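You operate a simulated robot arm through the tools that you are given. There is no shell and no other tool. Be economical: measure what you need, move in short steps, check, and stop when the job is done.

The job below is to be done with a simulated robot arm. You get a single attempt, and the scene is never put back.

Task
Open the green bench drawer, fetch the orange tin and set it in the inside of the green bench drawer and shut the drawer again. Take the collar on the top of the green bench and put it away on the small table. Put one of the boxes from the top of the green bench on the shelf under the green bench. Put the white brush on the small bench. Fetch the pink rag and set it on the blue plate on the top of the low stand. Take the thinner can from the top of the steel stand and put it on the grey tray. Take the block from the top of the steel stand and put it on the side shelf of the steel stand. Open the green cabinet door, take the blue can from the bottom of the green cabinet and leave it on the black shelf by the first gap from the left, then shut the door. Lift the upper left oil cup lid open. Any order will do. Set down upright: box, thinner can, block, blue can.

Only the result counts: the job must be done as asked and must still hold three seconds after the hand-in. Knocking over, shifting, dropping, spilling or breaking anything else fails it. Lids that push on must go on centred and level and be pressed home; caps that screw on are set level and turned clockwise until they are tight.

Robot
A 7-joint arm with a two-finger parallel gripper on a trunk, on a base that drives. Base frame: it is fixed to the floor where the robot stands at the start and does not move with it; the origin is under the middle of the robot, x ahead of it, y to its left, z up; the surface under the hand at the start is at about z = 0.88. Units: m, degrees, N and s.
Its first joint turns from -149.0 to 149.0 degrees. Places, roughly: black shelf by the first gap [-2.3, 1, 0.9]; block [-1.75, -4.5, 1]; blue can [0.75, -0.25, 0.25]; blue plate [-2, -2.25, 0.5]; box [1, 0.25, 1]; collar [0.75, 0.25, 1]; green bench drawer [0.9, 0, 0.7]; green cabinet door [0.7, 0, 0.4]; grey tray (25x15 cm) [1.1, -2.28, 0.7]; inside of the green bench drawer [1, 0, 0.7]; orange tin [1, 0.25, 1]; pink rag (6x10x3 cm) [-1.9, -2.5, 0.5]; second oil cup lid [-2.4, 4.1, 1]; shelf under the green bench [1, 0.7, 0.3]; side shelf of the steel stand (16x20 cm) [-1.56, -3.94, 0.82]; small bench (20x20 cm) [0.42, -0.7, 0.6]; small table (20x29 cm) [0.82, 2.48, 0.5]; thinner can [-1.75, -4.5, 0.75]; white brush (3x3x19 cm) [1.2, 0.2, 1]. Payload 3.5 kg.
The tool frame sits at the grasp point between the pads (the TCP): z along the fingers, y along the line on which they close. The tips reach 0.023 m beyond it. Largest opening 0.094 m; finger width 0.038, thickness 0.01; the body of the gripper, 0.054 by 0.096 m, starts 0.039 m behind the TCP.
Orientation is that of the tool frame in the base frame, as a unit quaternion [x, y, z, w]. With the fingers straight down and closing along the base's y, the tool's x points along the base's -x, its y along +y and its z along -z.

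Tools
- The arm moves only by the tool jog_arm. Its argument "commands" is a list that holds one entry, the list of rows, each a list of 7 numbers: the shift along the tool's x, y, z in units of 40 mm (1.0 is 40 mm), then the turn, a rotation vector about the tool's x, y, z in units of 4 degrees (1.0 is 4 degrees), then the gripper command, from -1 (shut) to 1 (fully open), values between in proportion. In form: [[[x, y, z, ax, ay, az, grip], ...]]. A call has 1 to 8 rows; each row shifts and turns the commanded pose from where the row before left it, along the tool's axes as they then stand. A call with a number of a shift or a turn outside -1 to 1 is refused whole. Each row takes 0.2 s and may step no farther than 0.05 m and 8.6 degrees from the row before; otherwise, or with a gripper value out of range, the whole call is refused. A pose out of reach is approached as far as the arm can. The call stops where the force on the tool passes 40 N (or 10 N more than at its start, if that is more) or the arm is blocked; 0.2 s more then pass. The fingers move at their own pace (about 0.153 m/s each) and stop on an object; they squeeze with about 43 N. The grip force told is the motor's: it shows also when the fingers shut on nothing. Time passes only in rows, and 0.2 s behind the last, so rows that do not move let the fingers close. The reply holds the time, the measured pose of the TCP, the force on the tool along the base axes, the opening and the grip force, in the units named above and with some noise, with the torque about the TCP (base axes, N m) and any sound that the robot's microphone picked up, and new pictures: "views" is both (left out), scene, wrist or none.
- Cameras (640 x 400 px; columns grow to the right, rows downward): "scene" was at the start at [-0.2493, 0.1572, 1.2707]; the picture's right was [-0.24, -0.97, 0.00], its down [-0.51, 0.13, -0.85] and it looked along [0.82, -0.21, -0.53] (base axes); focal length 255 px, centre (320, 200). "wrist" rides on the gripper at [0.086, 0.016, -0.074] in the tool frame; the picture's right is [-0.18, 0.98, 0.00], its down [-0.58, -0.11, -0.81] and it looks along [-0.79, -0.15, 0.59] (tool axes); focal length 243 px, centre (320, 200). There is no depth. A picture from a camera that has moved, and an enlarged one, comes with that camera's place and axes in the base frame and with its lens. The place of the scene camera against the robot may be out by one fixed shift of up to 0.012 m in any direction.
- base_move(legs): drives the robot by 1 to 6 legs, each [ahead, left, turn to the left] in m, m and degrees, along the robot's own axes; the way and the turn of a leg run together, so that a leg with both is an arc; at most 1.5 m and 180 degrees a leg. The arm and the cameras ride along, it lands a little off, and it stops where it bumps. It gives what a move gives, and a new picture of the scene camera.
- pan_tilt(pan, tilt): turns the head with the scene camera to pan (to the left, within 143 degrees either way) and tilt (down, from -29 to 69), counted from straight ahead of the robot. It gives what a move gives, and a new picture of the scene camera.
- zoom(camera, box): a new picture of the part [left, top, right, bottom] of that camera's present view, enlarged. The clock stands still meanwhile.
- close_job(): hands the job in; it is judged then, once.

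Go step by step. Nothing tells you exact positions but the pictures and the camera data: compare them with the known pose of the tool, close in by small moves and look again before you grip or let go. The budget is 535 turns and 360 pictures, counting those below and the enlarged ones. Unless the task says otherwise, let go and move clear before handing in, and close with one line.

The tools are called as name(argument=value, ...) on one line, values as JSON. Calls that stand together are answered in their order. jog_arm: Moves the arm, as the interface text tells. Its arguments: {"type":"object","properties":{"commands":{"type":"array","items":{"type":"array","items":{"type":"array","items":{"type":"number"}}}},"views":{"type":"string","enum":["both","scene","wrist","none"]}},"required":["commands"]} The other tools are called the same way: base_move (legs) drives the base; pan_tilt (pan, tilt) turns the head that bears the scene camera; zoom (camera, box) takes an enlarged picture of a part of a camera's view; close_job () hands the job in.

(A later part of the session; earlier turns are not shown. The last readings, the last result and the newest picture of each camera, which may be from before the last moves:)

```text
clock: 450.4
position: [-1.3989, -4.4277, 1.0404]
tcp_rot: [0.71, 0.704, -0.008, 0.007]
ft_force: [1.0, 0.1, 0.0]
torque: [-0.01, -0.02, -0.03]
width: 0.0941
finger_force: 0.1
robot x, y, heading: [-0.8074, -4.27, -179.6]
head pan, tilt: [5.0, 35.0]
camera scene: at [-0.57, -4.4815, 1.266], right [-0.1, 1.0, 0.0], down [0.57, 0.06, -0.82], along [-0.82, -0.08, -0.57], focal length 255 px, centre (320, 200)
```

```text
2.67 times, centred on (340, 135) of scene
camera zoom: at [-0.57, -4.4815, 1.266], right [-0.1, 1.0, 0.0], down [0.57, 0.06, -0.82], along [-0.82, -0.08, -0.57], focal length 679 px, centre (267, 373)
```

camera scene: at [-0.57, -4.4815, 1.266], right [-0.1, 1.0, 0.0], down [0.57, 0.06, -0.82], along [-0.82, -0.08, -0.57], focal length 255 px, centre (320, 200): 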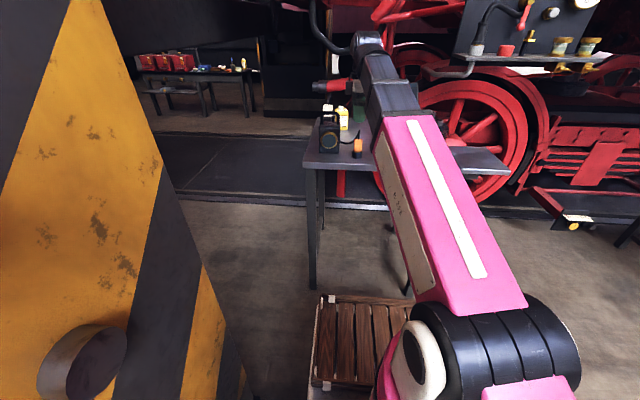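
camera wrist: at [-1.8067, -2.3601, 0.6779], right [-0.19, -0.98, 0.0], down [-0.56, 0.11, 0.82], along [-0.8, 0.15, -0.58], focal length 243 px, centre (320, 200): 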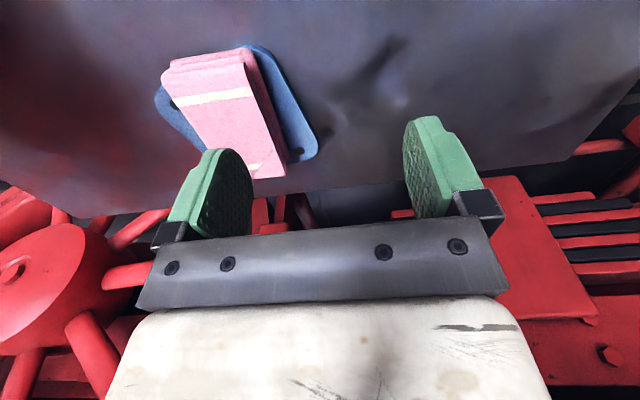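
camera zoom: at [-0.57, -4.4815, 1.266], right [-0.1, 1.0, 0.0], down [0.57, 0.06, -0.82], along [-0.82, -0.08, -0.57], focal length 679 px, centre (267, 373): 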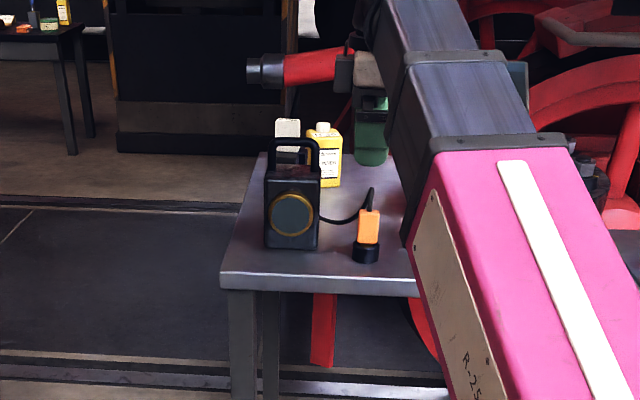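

jog_arm(commands=[[[0.6, -0.9, 0, 0, 0, 0, 1], [0.6, -0.9, 0, 0, 0, 0, 1], [0.6, -0.9, 0, 0, 0, 0, 1]]], views="wrist")

```text
clock: 451.2
position: [-1.5095, -4.3538, 1.0403]
tcp_rot: [0.71, 0.704, -0.008, 0.006]
ft_force: [0.1, -0.1, 0.7]
torque: [-0.02, -0.01, -0.02]
width: 0.0941
finger_force: 0.0
robot x, y, heading: [-0.809, -4.2781, -179.5]
head pan, tilt: [5.0, 35.0]
camera wrist: at [-1.4921, -4.2662, 1.1126], right [0.98, -0.19, 0.0], down [-0.11, -0.56, 0.82], along [-0.16, -0.8, -0.58], focal length 243 px, centre (320, 200)
```

wrist: 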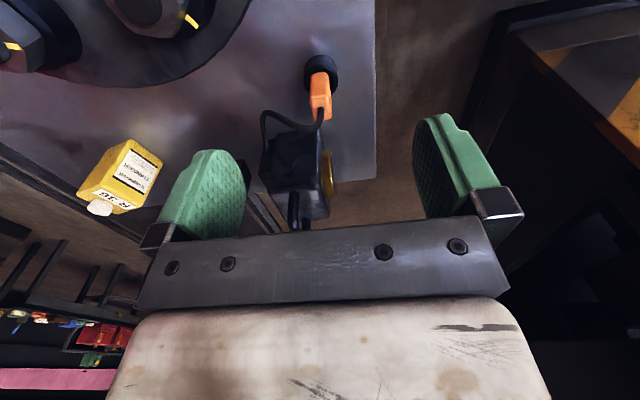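

jog_arm(commands=[[[0.3, -1, 0, 0, 0, 0, 0.5], [0.3, -1, 0, 0, 0, 0, 0.5], [0.3, -1, 0, 0, 0, 0, 0.5], [0.3, -1, 0, 0, 0, 0, 0.5]]], views="wrist")

```text
clock: 452.2
position: [-1.665, -4.305, 1.0366]
tcp_rot: [0.711, 0.703, -0.009, 0.006]
ft_force: [0.2, -0.1, -0.9]
torque: [-0.01, 0.0, -0.01]
width: 0.0702
finger_force: 0.0
robot x, y, heading: [-0.8069, -4.2746, -179.8]
head pan, tilt: [5.0, 35.0]
camera wrist: at [-1.6493, -4.218, 1.11], right [0.98, -0.19, 0.0], down [-0.11, -0.56, 0.82], along [-0.16, -0.8, -0.57], focal length 243 px, centre (320, 200)
```

wrist: 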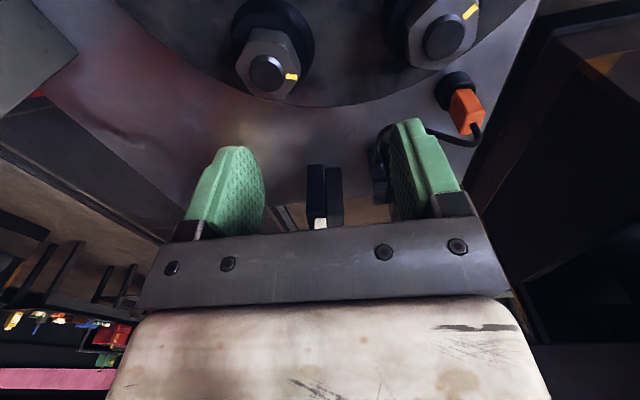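

zoom(camera="wrist", box=[260, 130, 400, 240])

pan_tilt(pan=20, tilt=25)

zoom(camera="scene", box=[360, 110, 480, 190])

```text
3.64 times, centred on (330, 185) of wrist
camera zoom: at [-1.6493, -4.218, 1.11], right [0.98, -0.19, 0.0], down [-0.11, -0.56, 0.82], along [-0.16, -0.8, -0.57], focal length 882 px, centre (284, 254)
```

zoom: 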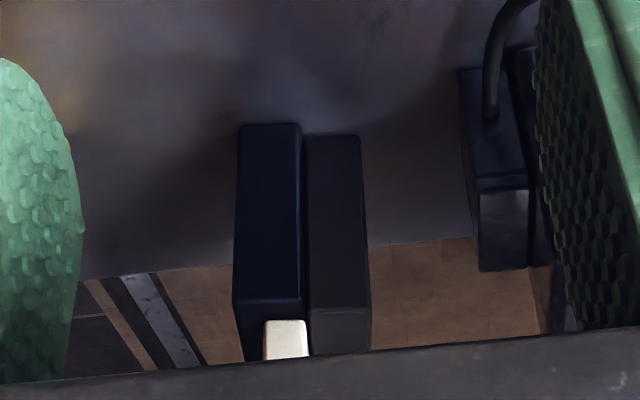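

```text
clock: 453.0
position: [-1.6647, -4.3043, 1.0377]
tcp_rot: [0.71, 0.704, -0.007, 0.006]
ft_force: [-0.1, 0.4, 0.3]
torque: [-0.03, 0.0, 0.01]
width: 0.0706
finger_force: 0.0
robot x, y, heading: [-0.8064, -4.2749, -179.4]
head pan, tilt: [20.0, 25.0]
camera scene: at [-0.5686, -4.5052, 1.2817], right [-0.35, 0.94, 0.0], down [0.4, 0.15, -0.91], along [-0.85, -0.32, -0.42], focal length 255 px, centre (320, 200)
```

scene: 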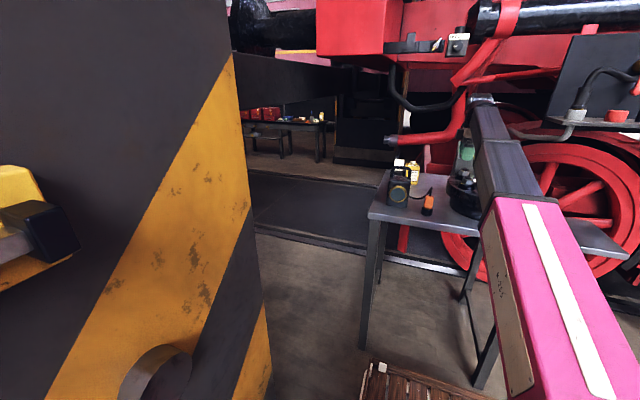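

```text
5.00 times, centred on (420, 150) of scene
camera zoom: at [-0.5686, -4.5052, 1.2817], right [-0.35, 0.94, 0.0], down [0.4, 0.15, -0.91], along [-0.85, -0.32, -0.42], focal length 1274 px, centre (-180, 450)
```

zoom: 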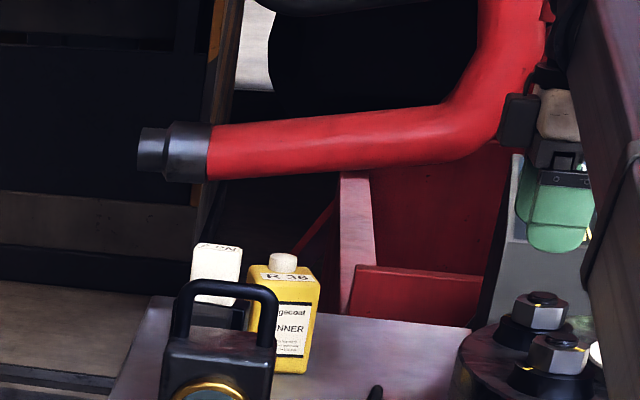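

The yellow can is labelled THINNER. I take a closer look at the block from above, fingers closed for a freer view.

jog_arm(commands=[[[-0.5, 0.9, -0.5, 0, 0, 0, -1], [-0.9, 0.7, -0.4, 0, 0, 0, -1], [-0.9, 0, 0, 0, 0, 0, -1]]], views="wrist")

zoom(camera="wrist", box=[120, 60, 360, 240])

```text
clock: 453.8
position: [-1.6026, -4.3951, 1.0759]
tcp_rot: [0.711, 0.703, -0.008, 0.006]
ft_force: [-0.1, 1.0, 1.0]
torque: [-0.03, 0.01, 0.01]
width: 0.0002
finger_force: 42.0
robot x, y, heading: [-0.8086, -4.2769, -179.5]
head pan, tilt: [20.0, 25.0]
camera wrist: at [-1.5848, -4.3078, 1.1488], right [0.98, -0.19, 0.0], down [-0.11, -0.56, 0.82], along [-0.16, -0.8, -0.58], focal length 243 px, centre (320, 200)
```

wrist: 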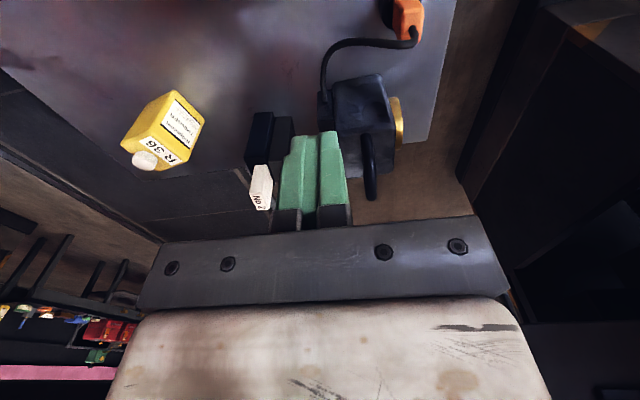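

```text
2.22 times, centred on (240, 150) of wrist
camera zoom: at [-1.5848, -4.3078, 1.1488], right [0.98, -0.19, 0.0], down [-0.11, -0.56, 0.82], along [-0.16, -0.8, -0.58], focal length 539 px, centre (498, 311)
```

zoom: 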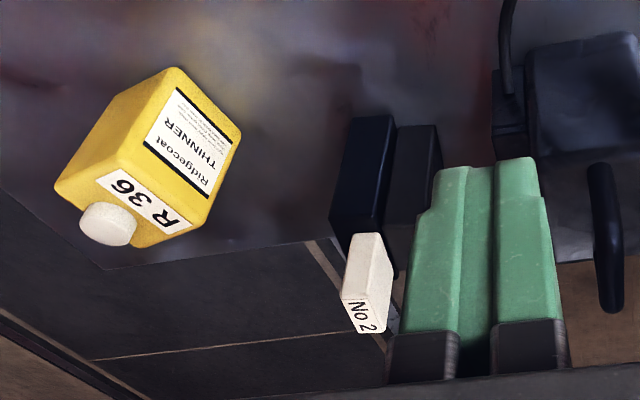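

The block is a two-slab brake block with a white tag "No 2" on top, at about x -1.727…-1.669, y≈-4.53, slab top 0.94, tag top 0.968. I open and move over it.

jog_arm(commands=[[[-0.5, -0.8, 0, 0, 0, 0, 0.85], [-0.5, -0.8, 0, 0, 0, 0, 0.85], [-0.7, -0.8, 0, 0, 0, 0, 0.85]]], views="wrist")

zoom(camera="wrist", box=[200, 40, 440, 220])

```text
clock: 454.6
position: [-1.698, -4.4647, 1.078]
tcp_rot: [0.71, 0.705, -0.007, 0.006]
ft_force: [-0.3, 0.3, -0.3]
torque: [-0.02, -0.02, 0.0]
width: 0.0869
finger_force: 0.1
robot x, y, heading: [-0.8085, -4.2772, -179.4]
head pan, tilt: [20.0, 25.0]
camera wrist: at [-1.6817, -4.377, 1.1495], right [0.98, -0.19, 0.0], down [-0.11, -0.56, 0.82], along [-0.16, -0.8, -0.58], focal length 243 px, centre (320, 200)
```

wrist: 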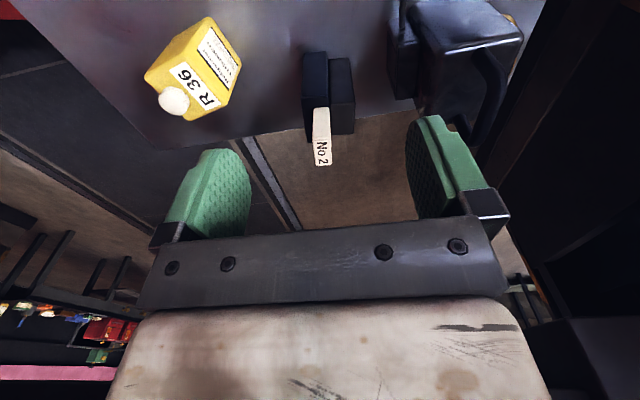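

```text
2.22 times, centred on (320, 130) of wrist
camera zoom: at [-1.6817, -4.377, 1.1495], right [0.98, -0.19, 0.0], down [-0.11, -0.56, 0.82], along [-0.16, -0.8, -0.58], focal length 539 px, centre (320, 356)
```

zoom: 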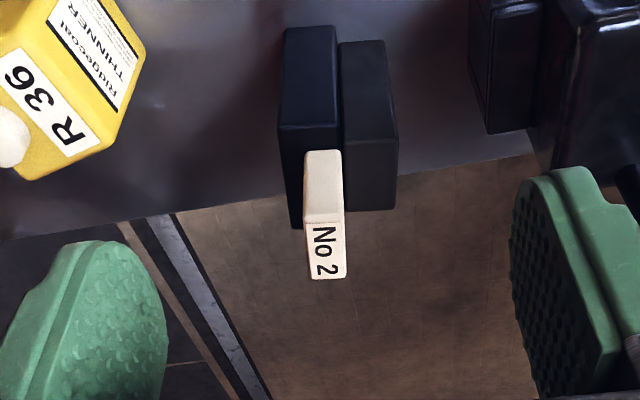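

The white tag (≈19 mm wide, up to z 0.98) is a good handle: centre ≈ (-1.709, -4.536). I descend around it.

jog_arm(commands=[[[-0.59, -0.09, 0.6, 0, 0, 0, 0.1], [-0.59, -0.09, 0.8, 0, 0, 0, 0.1], [-0.59, -0.09, 0.8, 0, 0, 0, 0.1]]], views="wrist")

```text
clock: 455.4
position: [-1.7118, -4.5336, 0.9908]
tcp_rot: [0.71, 0.704, -0.008, 0.005]
ft_force: [0.1, 0.8, -0.4]
torque: [-0.03, 0.02, 0.0]
width: 0.0517
finger_force: 0.1
robot x, y, heading: [-0.806, -4.2759, -179.7]
head pan, tilt: [20.0, 25.0]
camera wrist: at [-1.6935, -4.4476, 1.0637], right [0.98, -0.19, 0.0], down [-0.11, -0.56, 0.82], along [-0.16, -0.8, -0.58], focal length 243 px, centre (320, 200)
```

wrist: 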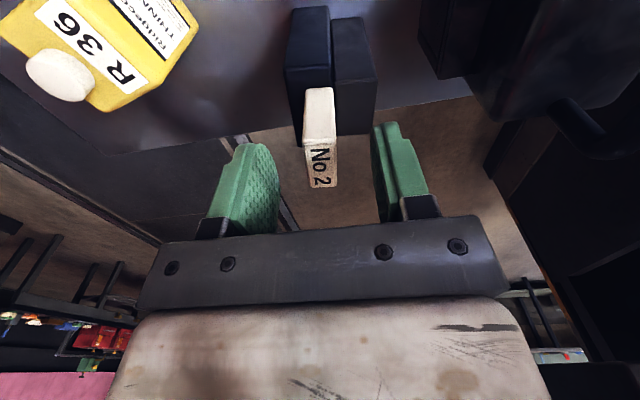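

jog_arm(commands=[[[0, 0, 0.77, 0, 0, 0, 0.1], [0, 0, 0, 0, 0, 0, -1], [0, 0, 0, 0, 0, 0, -1], [0, 0, -0.5, 0, 0, 0, -1], [0, 0, -1, 0, 0, 0, -1]]], views="wrist")

```text
clock: 456.6
position: [-1.7105, -4.5353, 1.02]
tcp_rot: [0.71, 0.704, -0.008, 0.005]
ft_force: [0.6, 0.3, -4.8]
torque: [0.07, 0.04, 0.0]
width: 0.0176
finger_force: 42.6
robot x, y, heading: [-0.8066, -4.2744, -179.4]
head pan, tilt: [20.0, 25.0]
camera wrist: at [-1.6939, -4.4478, 1.0924], right [0.98, -0.19, 0.0], down [-0.11, -0.56, 0.82], along [-0.16, -0.8, -0.58], focal length 243 px, centre (320, 200)
```

wrist: 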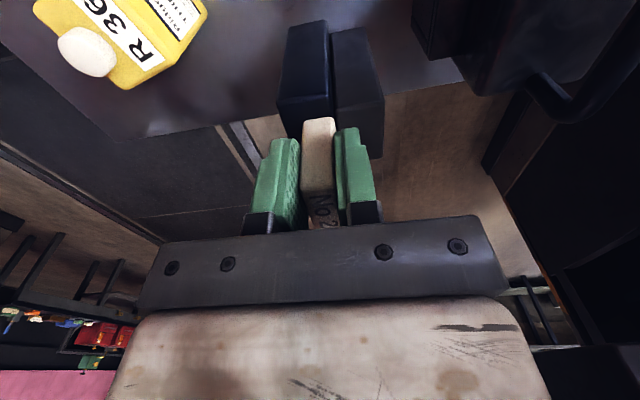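

The block hangs in the grip. I raise it above the flange and carry it to the side shelf.

jog_arm(commands=[[[0, 0, -0.9, 0, 0, 0, -1], [0, 0, -0.9, 0, 0, 0, -1], [0, 0, -0.7, 0, 0, 0, -1], [1, 0.2, 0, 0, 0, 0, -1], [1, 0.2, 0, 0, 0, 0, -1], [1, 0.2, 0, 0, 0, 0, -1], [1, 0.2, 0, 0, 0, 0, -1], [1, 0.2, 0, 0, 0, 0, -1]]], views="none")

jog_arm(commands=[[[1, 0.3, 0, 0, 0, 0, -1], [1, 0.3, 0, 0, 0, 0, -1], [1, 0.3, 0, 0, 0, 0, -1], [1, 0.3, 0, 0, 0, 0, -1], [1, 0.3, 0, 0, 0, 0, -1], [1, 0.3, 0, 0, 0, 0, -1], [1, 0.3, 0, 0, 0, 0, -1], [1, 0.3, 0, 0, 0, 0, -1]]], views="wrist")

pan_tilt(pan=-5, tilt=30)

```text
clock: 458.4
position: [-1.6688, -4.3349, 1.117]
tcp_rot: [0.71, 0.704, -0.009, 0.007]
ft_force: [-0.9, 0.2, -5.0]
torque: [0.06, 0.04, 0.02]
width: 0.0177
finger_force: 42.7
robot x, y, heading: [-0.8044, -4.276, -179.5]
head pan, tilt: [20.0, 25.0]
```

```text
clock: 460.2
position: [-1.5686, -4.013, 1.1077]
tcp_rot: [0.709, 0.705, -0.008, 0.007]
ft_force: [0.1, 0.5, -5.6]
torque: [0.07, 0.0, 0.0]
width: 0.0178
finger_force: 43.1
robot x, y, heading: [-0.8058, -4.2734, -179.4]
head pan, tilt: [20.0, 25.0]
camera wrist: at [-1.552, -3.9257, 1.1798], right [0.98, -0.19, 0.0], down [-0.11, -0.56, 0.82], along [-0.16, -0.8, -0.57], focal length 243 px, centre (320, 200)
```

wrist: 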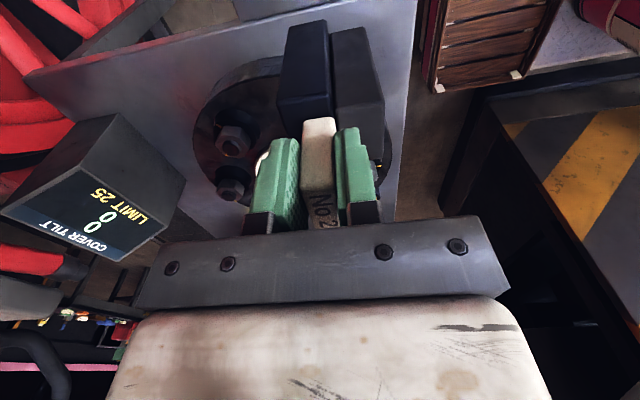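

```text
clock: 461.1
position: [-1.5679, -4.0123, 1.1072]
tcp_rot: [0.711, 0.704, -0.008, 0.007]
ft_force: [0.6, -0.4, -4.8]
torque: [0.13, 0.03, -0.05]
width: 0.0177
finger_force: 43.0
robot x, y, heading: [-0.8063, -4.2729, -179.6]
head pan, tilt: [-5.0, 30.0]
camera scene: at [-0.5726, -4.4659, 1.2738], right [0.08, 1.0, 0.0], down [0.5, -0.04, -0.87], along [-0.86, 0.07, -0.5], focal length 255 px, centre (320, 200)
```

scene: 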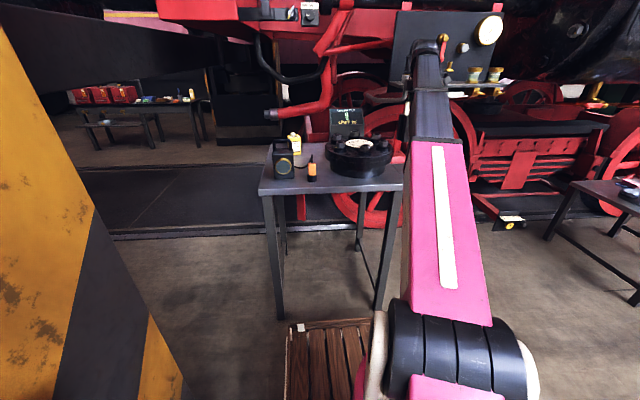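

Over the shelf's inner edge now; I move 8 cm on and lower the block to the side shelf.

jog_arm(commands=[[[1, 0.05, 0, 0, 0, 0, -1], [1, 0.05, 0, 0, 0, 0, -1], [0, 0, 0.9, 0, 0, 0, -1], [0, 0, 0.9, 0, 0, 0, -1], [0, 0, 0.9, 0, 0, 0, -1], [0, 0, 0.8, 0, 0, 0, -1]]], views="wrist")

zoom(camera="scene", box=[300, 60, 540, 230])

```text
clock: 462.5
position: [-1.5663, -3.9371, 0.9658]
tcp_rot: [0.71, 0.704, -0.008, 0.007]
ft_force: [-0.1, -0.6, -6.7]
torque: [0.08, 0.0, -0.02]
width: 0.0178
finger_force: 43.1
robot x, y, heading: [-0.8104, -4.2769, -179.7]
head pan, tilt: [-5.0, 30.0]
camera wrist: at [-1.5487, -3.8499, 1.0385], right [0.98, -0.19, 0.0], down [-0.11, -0.56, 0.82], along [-0.16, -0.8, -0.58], focal length 243 px, centre (320, 200)
```

wrist: 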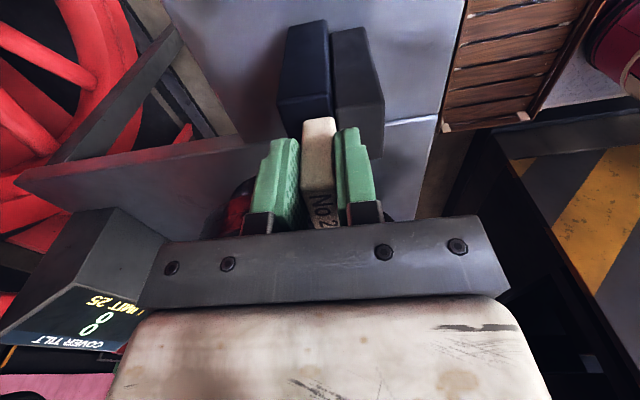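

```text
2.35 times, centred on (420, 145) of scene
camera zoom: at [-0.5726, -4.4658, 1.2738], right [0.08, 1.0, 0.0], down [0.5, -0.04, -0.87], along [-0.86, 0.07, -0.5], focal length 600 px, centre (85, 329)
```

zoom: 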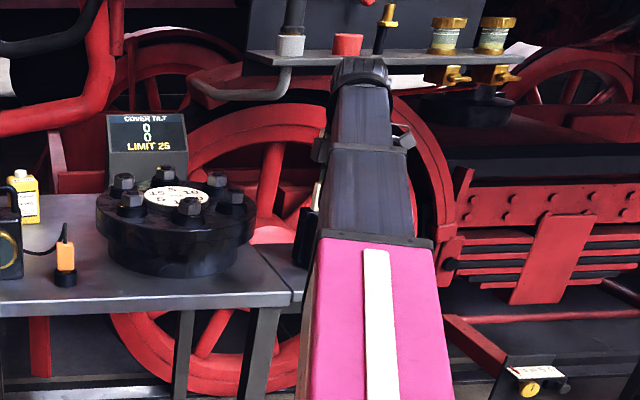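

jog_arm(commands=[[[0, 0, 0.3, 0, 0, 0, -1], [0, 0, 0.2, 0, 0, 0, -1], [0, 0, 0.15, 0, 0, 0, -1], [0, 0, 0.15, 0, 0, 0, -1], [0, 0, 0.15, 0, 0, 0, -1]]], views="none")

```text
clock: 463.0
position: [-1.5668, -3.9383, 0.9583]
tcp_rot: [0.71, 0.704, -0.009, 0.005]
ft_force: [3.0, -1.6, 16.0]
torque: [0.2, -0.91, -0.07]
width: 0.0177
finger_force: 43.1
robot x, y, heading: [-0.8063, -4.2762, -179.5]
head pan, tilt: [-5.0, 30.0]
stopped in row 2: the force on the tool passed its limit at 71 N (the readings are from after the stop); the commanded pose is now the measured one
```

jog_arm(commands=[[[0, 0, 0.02, 0, 0, 0, -1]]], views="wrist")

zoom(camera="wrist", box=[200, 0, 480, 180])

```text
clock: 463.4
position: [-1.5657, -3.9374, 0.9587]
tcp_rot: [0.709, 0.705, -0.009, 0.004]
ft_force: [3.3, 0.3, 32.6]
torque: [0.0, -0.86, 0.0]
width: 0.0178
finger_force: 43.0
robot x, y, heading: [-0.8088, -4.274, -179.4]
head pan, tilt: [-5.0, 30.0]
camera wrist: at [-1.5486, -3.8505, 1.0306], right [0.98, -0.19, 0.0], down [-0.11, -0.57, 0.82], along [-0.16, -0.8, -0.58], focal length 243 px, centre (320, 200)
```

wrist: 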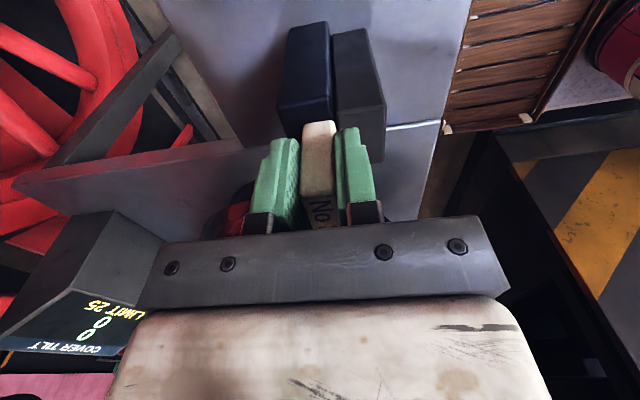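

```text
2.22 times, centred on (340, 90) of wrist
camera zoom: at [-1.5486, -3.8505, 1.0306], right [0.98, -0.19, 0.0], down [-0.11, -0.57, 0.82], along [-0.16, -0.8, -0.58], focal length 539 px, centre (276, 444)
```

zoom: 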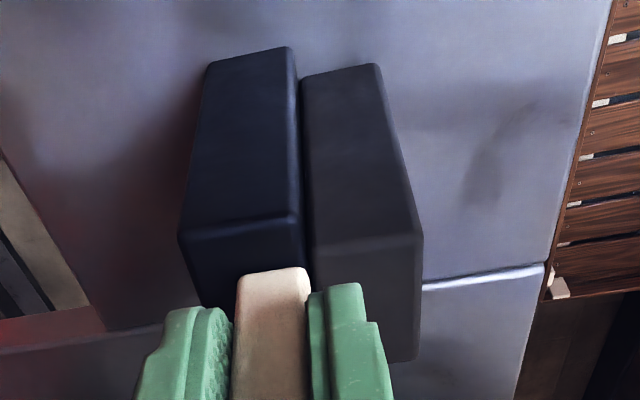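

The block stands fully on the shelf. I release the tag and rise.

jog_arm(commands=[[[0, 0, -0.03, 0, 0, 0, -1], [0, 0, 0, 0, 0, 0, -0.2], [0, 0, 0, 0, 0, 0, -0.2], [0, 0, -0.4, 0, 0, 0, -0.2], [0, 0, -0.8, 0, 0, 0, -0.2], [0, 0, -1, 0, 0, 0, -0.2], [0, 0, -1, 0, 0, 0, -0.2]]], views="wrist")

```text
clock: 465.0
position: [-1.5673, -3.935, 1.086]
tcp_rot: [0.71, 0.704, -0.008, 0.004]
ft_force: [-0.4, 0.0, 0.2]
torque: [-0.01, 0.02, 0.0]
width: 0.0376
finger_force: 0.1
robot x, y, heading: [-0.8061, -4.2774, -179.5]
head pan, tilt: [-5.0, 30.0]
camera wrist: at [-1.5494, -3.8477, 1.1573], right [0.98, -0.19, 0.0], down [-0.11, -0.57, 0.82], along [-0.16, -0.8, -0.58], focal length 243 px, centre (320, 200)
```

wrist: 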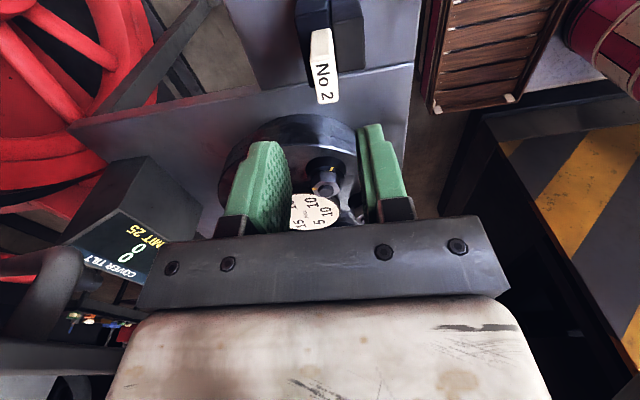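

The block stands. For the thinner can I drive 8 cm closer and swing back over it.

base_move(legs=[[0.08, 0, 0]])

jog_arm(commands=[[[-1, 0.1, 0, 0, 0, 0, 0.5], [-1, 0.1, 0, 0, 0, 0, 0.5], [-1, 0.1, 0, 0, 0, 0, 0.5], [-1, 0.1, 0, 0, 0, 0, 0.5], [-1, 0.1, 0, 0, 0, 0, 0.5], [-1, 0, 0, 0, 0, 0, 0.5], [-1, -0.3, 0, 0, 0, 0, 0.5], [-1, -0.5, 0, 0, 0, 0, 0.5]]], views="none")

jog_arm(commands=[[[-0.9, -0.7, 0, 0, 0, 0, 1], [-0.9, -0.7, 0, 0, 0, 0, 1], [-0.5, -0.8, 0, 0, 0, 0, 1]]], views="wrist")

zoom(camera="wrist", box=[200, 20, 440, 200])

```text
clock: 466.1
position: [-1.648, -3.9349, 1.0852]
tcp_rot: [0.711, 0.704, -0.009, 0.005]
ft_force: [-0.5, -0.2, -0.4]
torque: [0.03, 0.01, 0.0]
width: 0.0377
finger_force: 0.1
robot x, y, heading: [-0.8903, -4.2772, -179.5]
head pan, tilt: [-5.0, 30.0]
camera scene: at [-0.6546, -4.4667, 1.2737], right [0.08, 1.0, 0.0], down [0.5, -0.04, -0.87], along [-0.86, 0.07, -0.5], focal length 255 px, centre (320, 200)
```

scene: 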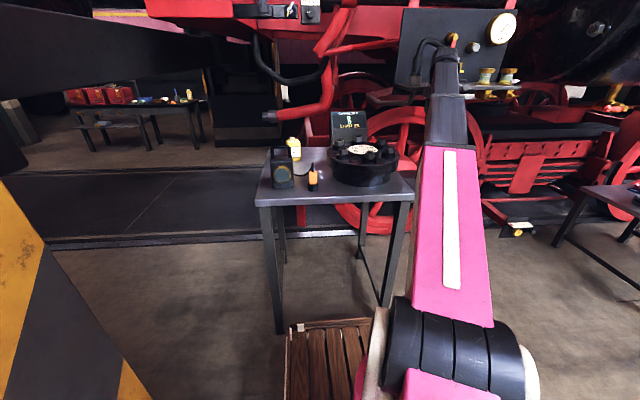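

```text
clock: 467.9
position: [-1.6632, -4.255, 1.093]
tcp_rot: [0.711, 0.704, -0.009, 0.005]
ft_force: [0.8, -0.1, 0.3]
torque: [0.02, -0.02, 0.0]
width: 0.0706
finger_force: 0.0
robot x, y, heading: [-0.887, -4.2768, -179.4]
head pan, tilt: [-5.0, 30.0]
```

```text
clock: 468.7
position: [-1.752, -4.3448, 1.0923]
tcp_rot: [0.711, 0.703, -0.009, 0.006]
ft_force: [-0.3, -0.7, 0.3]
torque: [-0.01, 0.0, -0.03]
width: 0.0942
finger_force: 0.1
robot x, y, heading: [-0.8921, -4.2749, -179.8]
head pan, tilt: [-5.0, 30.0]
camera wrist: at [-1.7341, -4.2575, 1.1642], right [0.98, -0.19, 0.0], down [-0.11, -0.56, 0.82], along [-0.16, -0.8, -0.58], focal length 243 px, centre (320, 200)
```

wrist: 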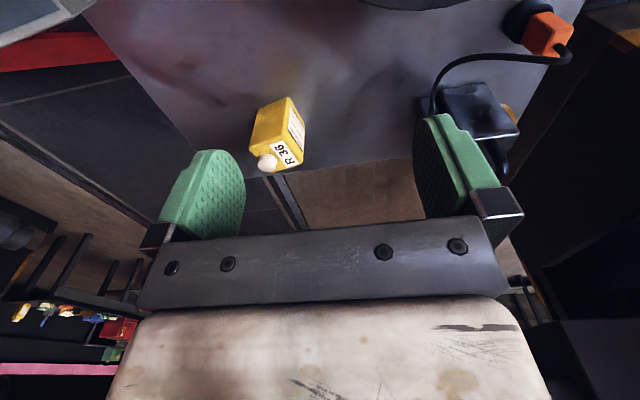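

```text
2.22 times, centred on (320, 110) of wrist
camera zoom: at [-1.7341, -4.2575, 1.1642], right [0.98, -0.19, 0.0], down [-0.11, -0.56, 0.82], along [-0.16, -0.8, -0.58], focal length 539 px, centre (320, 400)
```

zoom: 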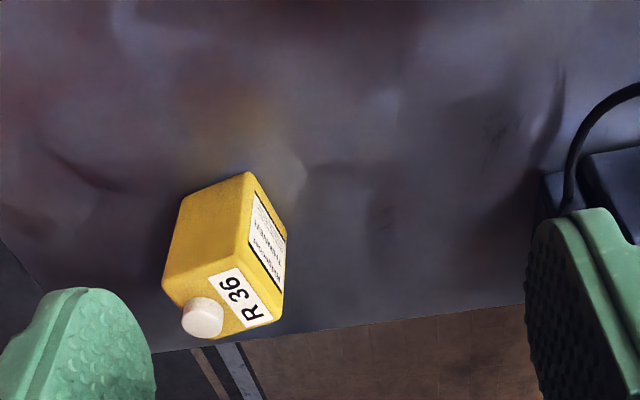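

The can is a 5 cm square, turned about 12°, centre (-1.837, -4.478), body top ≈0.925. I move over it and match its angle.

jog_arm(commands=[[[-0.83, -0.528, 0, 0, 0, 0, 1], [-0.83, -0.528, 0, 0, 0, 0, 1], [-0.83, -0.528, 0, 0, 0, 0, 1], [-0.83, -0.528, 0, 0, 0, 0, 1], [0, 0, 0.6, 0, 0, -1, 1], [0, 0, 0.6, 0, 0, -1, 1], [0, 0, 0.6, 0, 0, -1, 1]]], views="wrist")

zoom(camera="wrist", box=[200, 0, 440, 180])

```text
clock: 470.3
position: [-1.8367, -4.4792, 1.0253]
tcp_rot: [0.632, 0.775, -0.009, 0.004]
ft_force: [-0.5, 0.1, 0.9]
torque: [0.01, -0.01, -0.01]
width: 0.0939
finger_force: 0.0
robot x, y, heading: [-0.8914, -4.275, -179.5]
head pan, tilt: [-5.0, 30.0]
camera wrist: at [-1.8376, -4.3901, 1.0969], right [1.0, 0.01, -0.01], down [0.01, -0.58, 0.82], along [0.01, -0.82, -0.58], focal length 243 px, centre (320, 200)
```

wrist: 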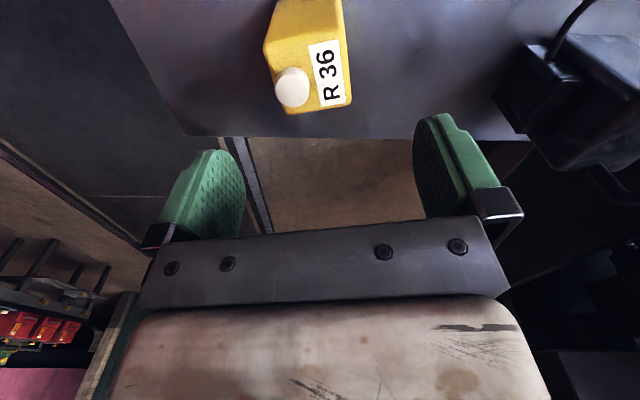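

```text
2.22 times, centred on (320, 90) of wrist
camera zoom: at [-1.8376, -4.3901, 1.0969], right [1.0, 0.01, -0.01], down [0.01, -0.58, 0.82], along [0.01, -0.82, -0.58], focal length 539 px, centre (320, 444)
```

zoom: 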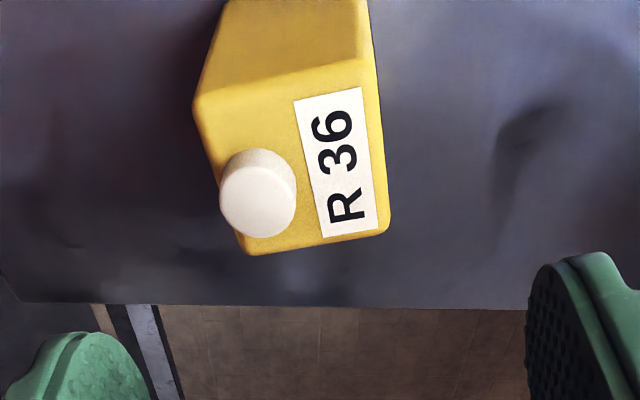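

jog_arm(commands=[[[0, -0.12, 0.9, 0, 0, 0, 1], [0, 0, 0.9, 0, 0, 0, 1], [0, 0, 0.85, 0, 0, 0, 1], [0, 0, 0, 0, 0, 0, -1], [0, 0, 0, 0, 0, 0, -1], [0, 0, 0, 0, 0, 0, -1], [0, 0, -0.5, 0, 0, 0, -1]]], views="wrist")

```text
clock: 471.9
position: [-1.8428, -4.4812, 0.9405]
tcp_rot: [0.633, 0.774, -0.009, 0.004]
ft_force: [0.9, 0.5, -4.1]
torque: [0.0, -0.02, 0.02]
width: 0.0597
finger_force: 43.2
robot x, y, heading: [-0.8875, -4.274, -179.5]
head pan, tilt: [-5.0, 30.0]
camera wrist: at [-1.8441, -4.393, 1.0121], right [1.0, 0.01, -0.01], down [0.01, -0.58, 0.82], along [0.01, -0.82, -0.58], focal length 243 px, centre (320, 200)
```

wrist: 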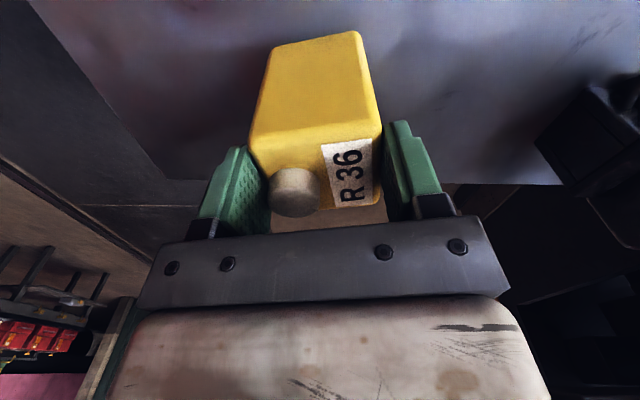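

Can held. I lift it high and draw it toward the robot over the gap between lantern and flange.

jog_arm(commands=[[[0, 0, -1, 0, 0, 0, -1], [0, 0, -1, 0, 0, 0, -1], [0, 0, -1, 0, 0, 0, -1], [0, 0, -1, 0, 0, 0, -1], [0, 0, -0.3, 0, 0, 0, -1]]], views="none")

jog_arm(commands=[[[0.354, 0.946, 0, 0, 0, 0, -1], [0.354, 0.946, 0, 0, 0, 0, -1], [0.354, 0.946, 0, 0, 0, 0, -1], [0.354, 0.946, 0, 0, 0, 0, -1], [0.354, 0.946, 0, 0, 0, 0, -1], [0.354, 0.946, 0, 0, 0, 0, -1]]], views="both")

```text
clock: 473.1
position: [-1.843, -4.4779, 1.1106]
tcp_rot: [0.634, 0.773, -0.008, 0.004]
ft_force: [0.2, 0.5, -2.4]
torque: [0.03, -0.01, -0.03]
width: 0.0597
finger_force: 42.9
robot x, y, heading: [-0.8885, -4.2735, -179.6]
head pan, tilt: [-5.0, 30.0]
```

```text
clock: 474.5
position: [-1.6363, -4.3499, 1.1047]
tcp_rot: [0.633, 0.774, -0.009, 0.004]
ft_force: [-0.3, 0.2, -2.8]
torque: [-0.01, 0.02, 0.01]
width: 0.0594
finger_force: 43.5
robot x, y, heading: [-0.8902, -4.272, -179.7]
head pan, tilt: [-5.0, 30.0]
camera scene: at [-0.6547, -4.4668, 1.2738], right [0.08, 1.0, 0.0], down [0.5, -0.04, -0.87], along [-0.86, 0.07, -0.5], focal length 255 px, centre (320, 200)
camera wrist: at [-1.6376, -4.262, 1.1773], right [1.0, 0.01, -0.01], down [0.01, -0.58, 0.82], along [0.01, -0.82, -0.58], focal length 243 px, centre (320, 200)
```

scene: 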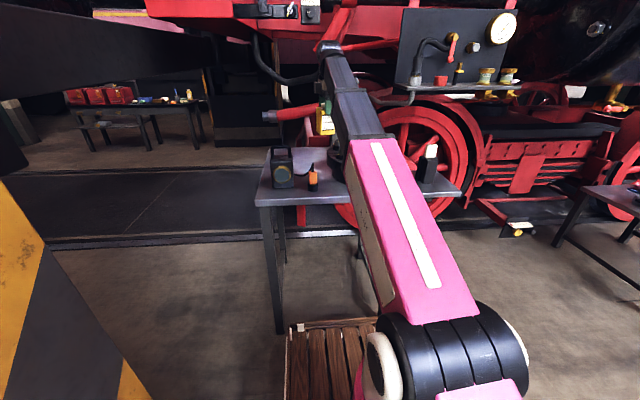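
wrist: 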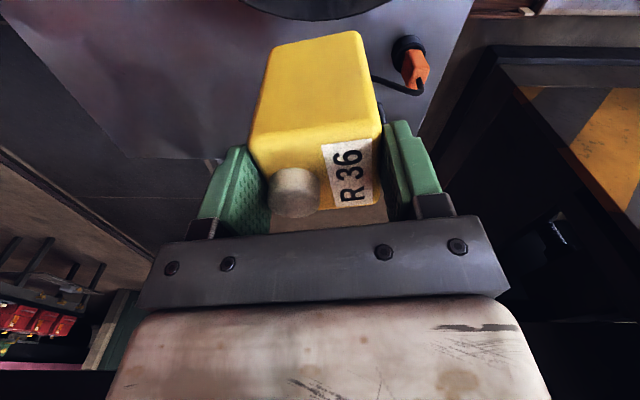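

I back off, drive clear along the stand and turn toward the grey tray side.

base_move(legs=[[-0.1, 0, 0], [0, -1.3, 0], [0, 0, -180]])

pan_tilt(pan=15, tilt=20)

```text
clock: 475.7
position: [-1.5444, -4.3493, 1.1045]
tcp_rot: [0.633, 0.774, -0.009, 0.004]
ft_force: [-0.9, -1.1, -2.8]
torque: [0.02, -0.01, 0.0]
width: 0.06
finger_force: 42.7
robot x, y, heading: [-0.7976, -4.2751, -179.6]
head pan, tilt: [-5.0, 30.0]
stopped in leg 1: the robot was blocked; the commanded pose is now the measured one
camera scene: at [-0.5626, -4.4663, 1.2738], right [0.08, 1.0, 0.0], down [0.5, -0.04, -0.87], along [-0.86, 0.07, -0.5], focal length 255 px, centre (320, 200)
```

scene: 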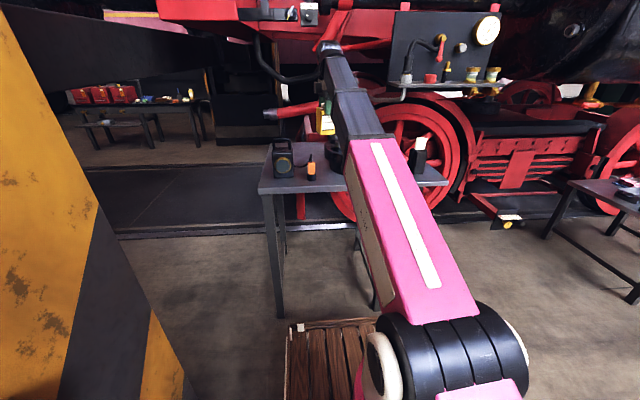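

```text
clock: 476.5
position: [-1.5452, -4.3489, 1.1049]
tcp_rot: [0.634, 0.774, -0.009, 0.003]
ft_force: [-0.4, 0.7, -2.3]
torque: [0.04, -0.04, -0.03]
width: 0.06
finger_force: 43.1
robot x, y, heading: [-0.7971, -4.2728, -179.6]
head pan, tilt: [15.0, 20.0]
camera scene: at [-0.5622, -4.4982, 1.2898], right [-0.26, 0.96, 0.0], down [0.33, 0.09, -0.94], along [-0.91, -0.25, -0.34], focal length 255 px, centre (320, 200)
```

scene: 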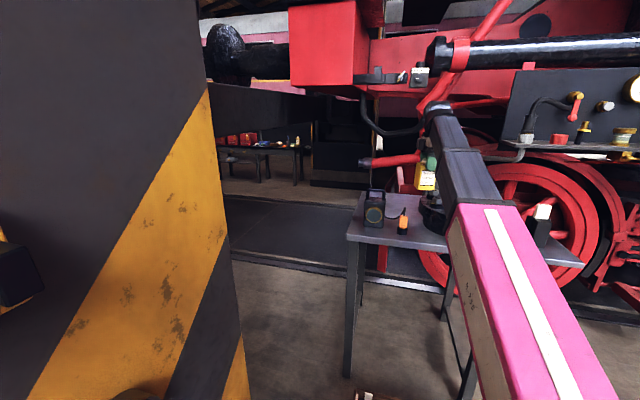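

Blocked at the rear by about a centimetre (ladder side). I go forward slightly and then strafe out the way I came.

base_move(legs=[[0.03, 0, 0], [0, -1.3, 0]])

pan_tilt(pan=110, tilt=30)

```text
clock: 481.9
position: [-1.5797, -3.3096, 1.1048]
tcp_rot: [0.629, 0.777, -0.008, 0.003]
ft_force: [0.5, 0.7, -2.4]
torque: [-0.01, -0.01, -0.01]
width: 0.0597
finger_force: 43.0
robot x, y, heading: [-0.8346, -3.222, -179.7]
head pan, tilt: [15.0, 20.0]
stopped in leg 2: the robot was blocked; the commanded pose is now the measured one
camera scene: at [-0.5974, -3.4491, 1.2897], right [-0.26, 0.96, 0.0], down [0.33, 0.09, -0.94], along [-0.91, -0.25, -0.34], focal length 255 px, centre (320, 200)
```

scene: 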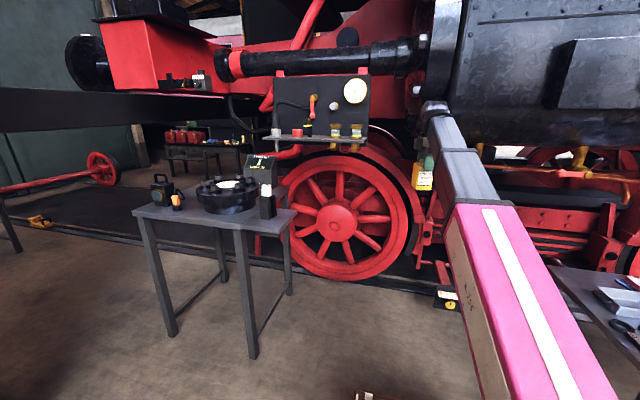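

```text
clock: 483.6
position: [-1.5791, -3.3087, 1.105]
tcp_rot: [0.63, 0.777, -0.009, 0.004]
ft_force: [0.1, 0.0, -2.6]
torque: [0.05, 0.0, -0.03]
width: 0.0597
finger_force: 43.0
robot x, y, heading: [-0.8339, -3.2257, -179.7]
head pan, tilt: [110.0, 30.0]
camera scene: at [-0.4763, -3.51, 1.2734], right [-0.94, -0.35, 0.0], down [-0.17, 0.47, -0.87], along [0.3, -0.81, -0.5], focal length 255 px, centre (320, 200)
```

scene: 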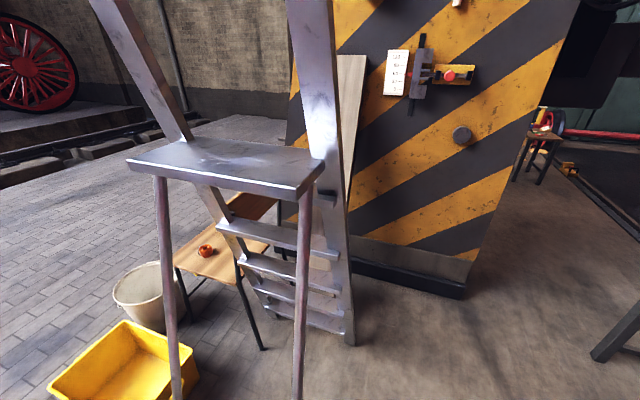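

The arm met a brass cock of the locomotive. I ease back, drive away from the locomotive, then on.

base_move(legs=[[0, 0.05, 0], [-0.45, 0, 0], [0, -0.45, 0]])

pan_tilt(pan=110, tilt=25)

```text
clock: 489.1
position: [-1.1284, -2.9086, 1.1055]
tcp_rot: [0.631, 0.776, -0.009, 0.004]
ft_force: [1.0, -0.4, -3.0]
torque: [0.05, -0.03, 0.01]
width: 0.0597
finger_force: 43.0
robot x, y, heading: [-0.3765, -2.8243, -179.9]
head pan, tilt: [110.0, 30.0]
camera scene: at [-0.0269, -3.1121, 1.2738], right [-0.94, -0.34, 0.0], down [-0.17, 0.47, -0.87], along [0.3, -0.81, -0.5], focal length 255 px, centre (320, 200)
```

scene: 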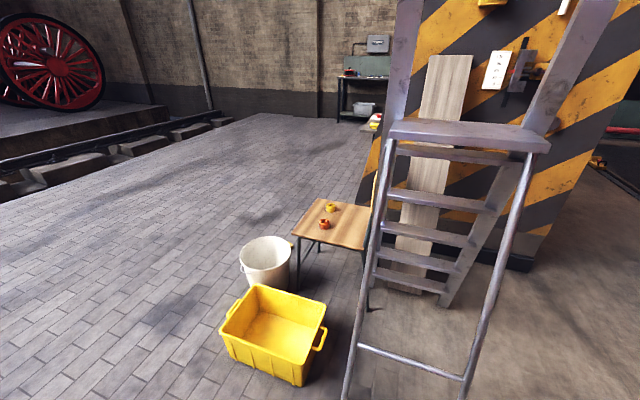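

```text
clock: 489.8
position: [-1.1291, -2.9069, 1.1036]
tcp_rot: [0.63, 0.777, -0.009, 0.005]
ft_force: [-0.2, -0.2, -3.1]
torque: [0.0, 0.02, 0.01]
width: 0.0597
finger_force: 43.2
robot x, y, heading: [-0.3837, -2.8293, -179.7]
head pan, tilt: [110.0, 25.0]
camera scene: at [-0.0263, -3.1137, 1.2817], right [-0.94, -0.34, 0.0], down [-0.15, 0.4, -0.91], along [0.31, -0.85, -0.42], focal length 255 px, centre (320, 200)
```

scene: 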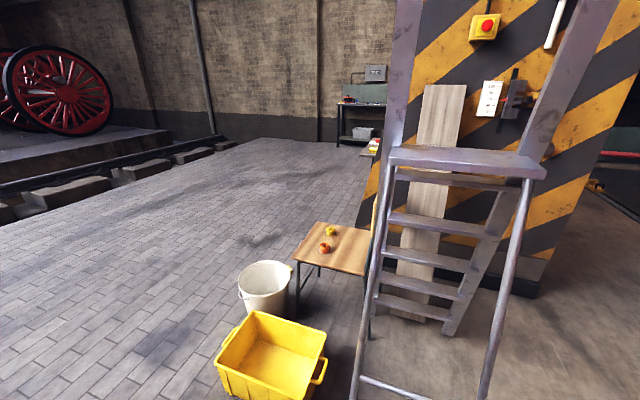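

base_move(legs=[[0, 0, -180]])

pan_tilt(pan=30, tilt=20)

```text
clock: 497.5
position: [0.3641, -2.7441, 1.1045]
tcp_rot: [0.777, -0.63, -0.005, -0.01]
ft_force: [0.1, -0.9, -3.2]
torque: [0.01, -0.01, -0.01]
width: 0.0598
finger_force: 43.2
robot x, y, heading: [-0.3837, -2.8271, 0.2]
head pan, tilt: [110.0, 25.0]
camera scene: at [-0.751, -2.5628, 1.2817], right [0.94, 0.35, 0.0], down [0.15, -0.4, -0.91], along [-0.31, 0.85, -0.42], focal length 255 px, centre (320, 200)
```

scene: 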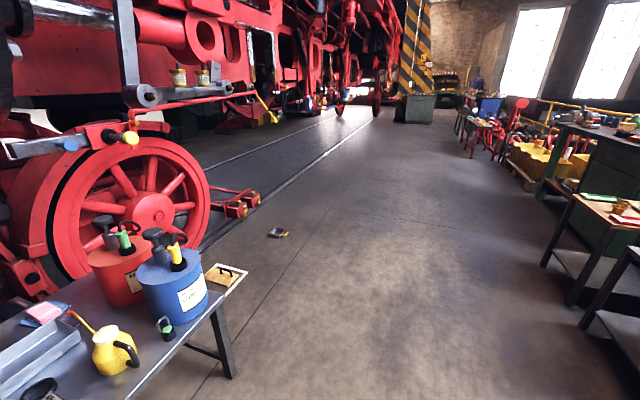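

```text
clock: 499.1
position: [0.3651, -2.7444, 1.1053]
tcp_rot: [0.777, -0.63, -0.004, -0.009]
ft_force: [-0.1, 0.4, -2.6]
torque: [-0.01, -0.02, -0.01]
width: 0.0595
finger_force: 42.9
robot x, y, heading: [-0.3814, -2.8246, 0.3]
head pan, tilt: [30.0, 20.0]
camera scene: at [-0.6387, -2.6023, 1.2898], right [0.5, -0.86, 0.0], down [-0.3, -0.17, -0.94], along [0.81, 0.47, -0.34], focal length 255 px, centre (320, 200)
```

scene: 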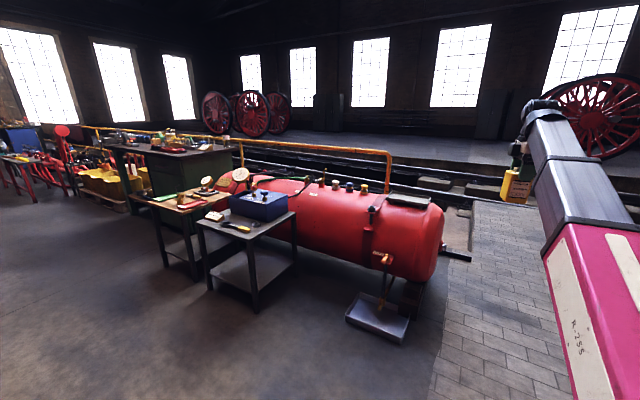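

zoom(camera="scene", box=[310, 160, 470, 270])

```text
3.64 times, centred on (390, 215) of scene
camera zoom: at [-0.6387, -2.6023, 1.2898], right [0.5, -0.86, 0.0], down [-0.3, -0.17, -0.94], along [0.81, 0.47, -0.34], focal length 926 px, centre (66, 146)
```

zoom: 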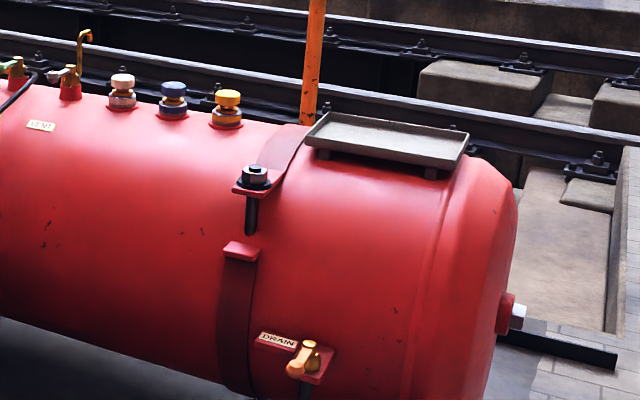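

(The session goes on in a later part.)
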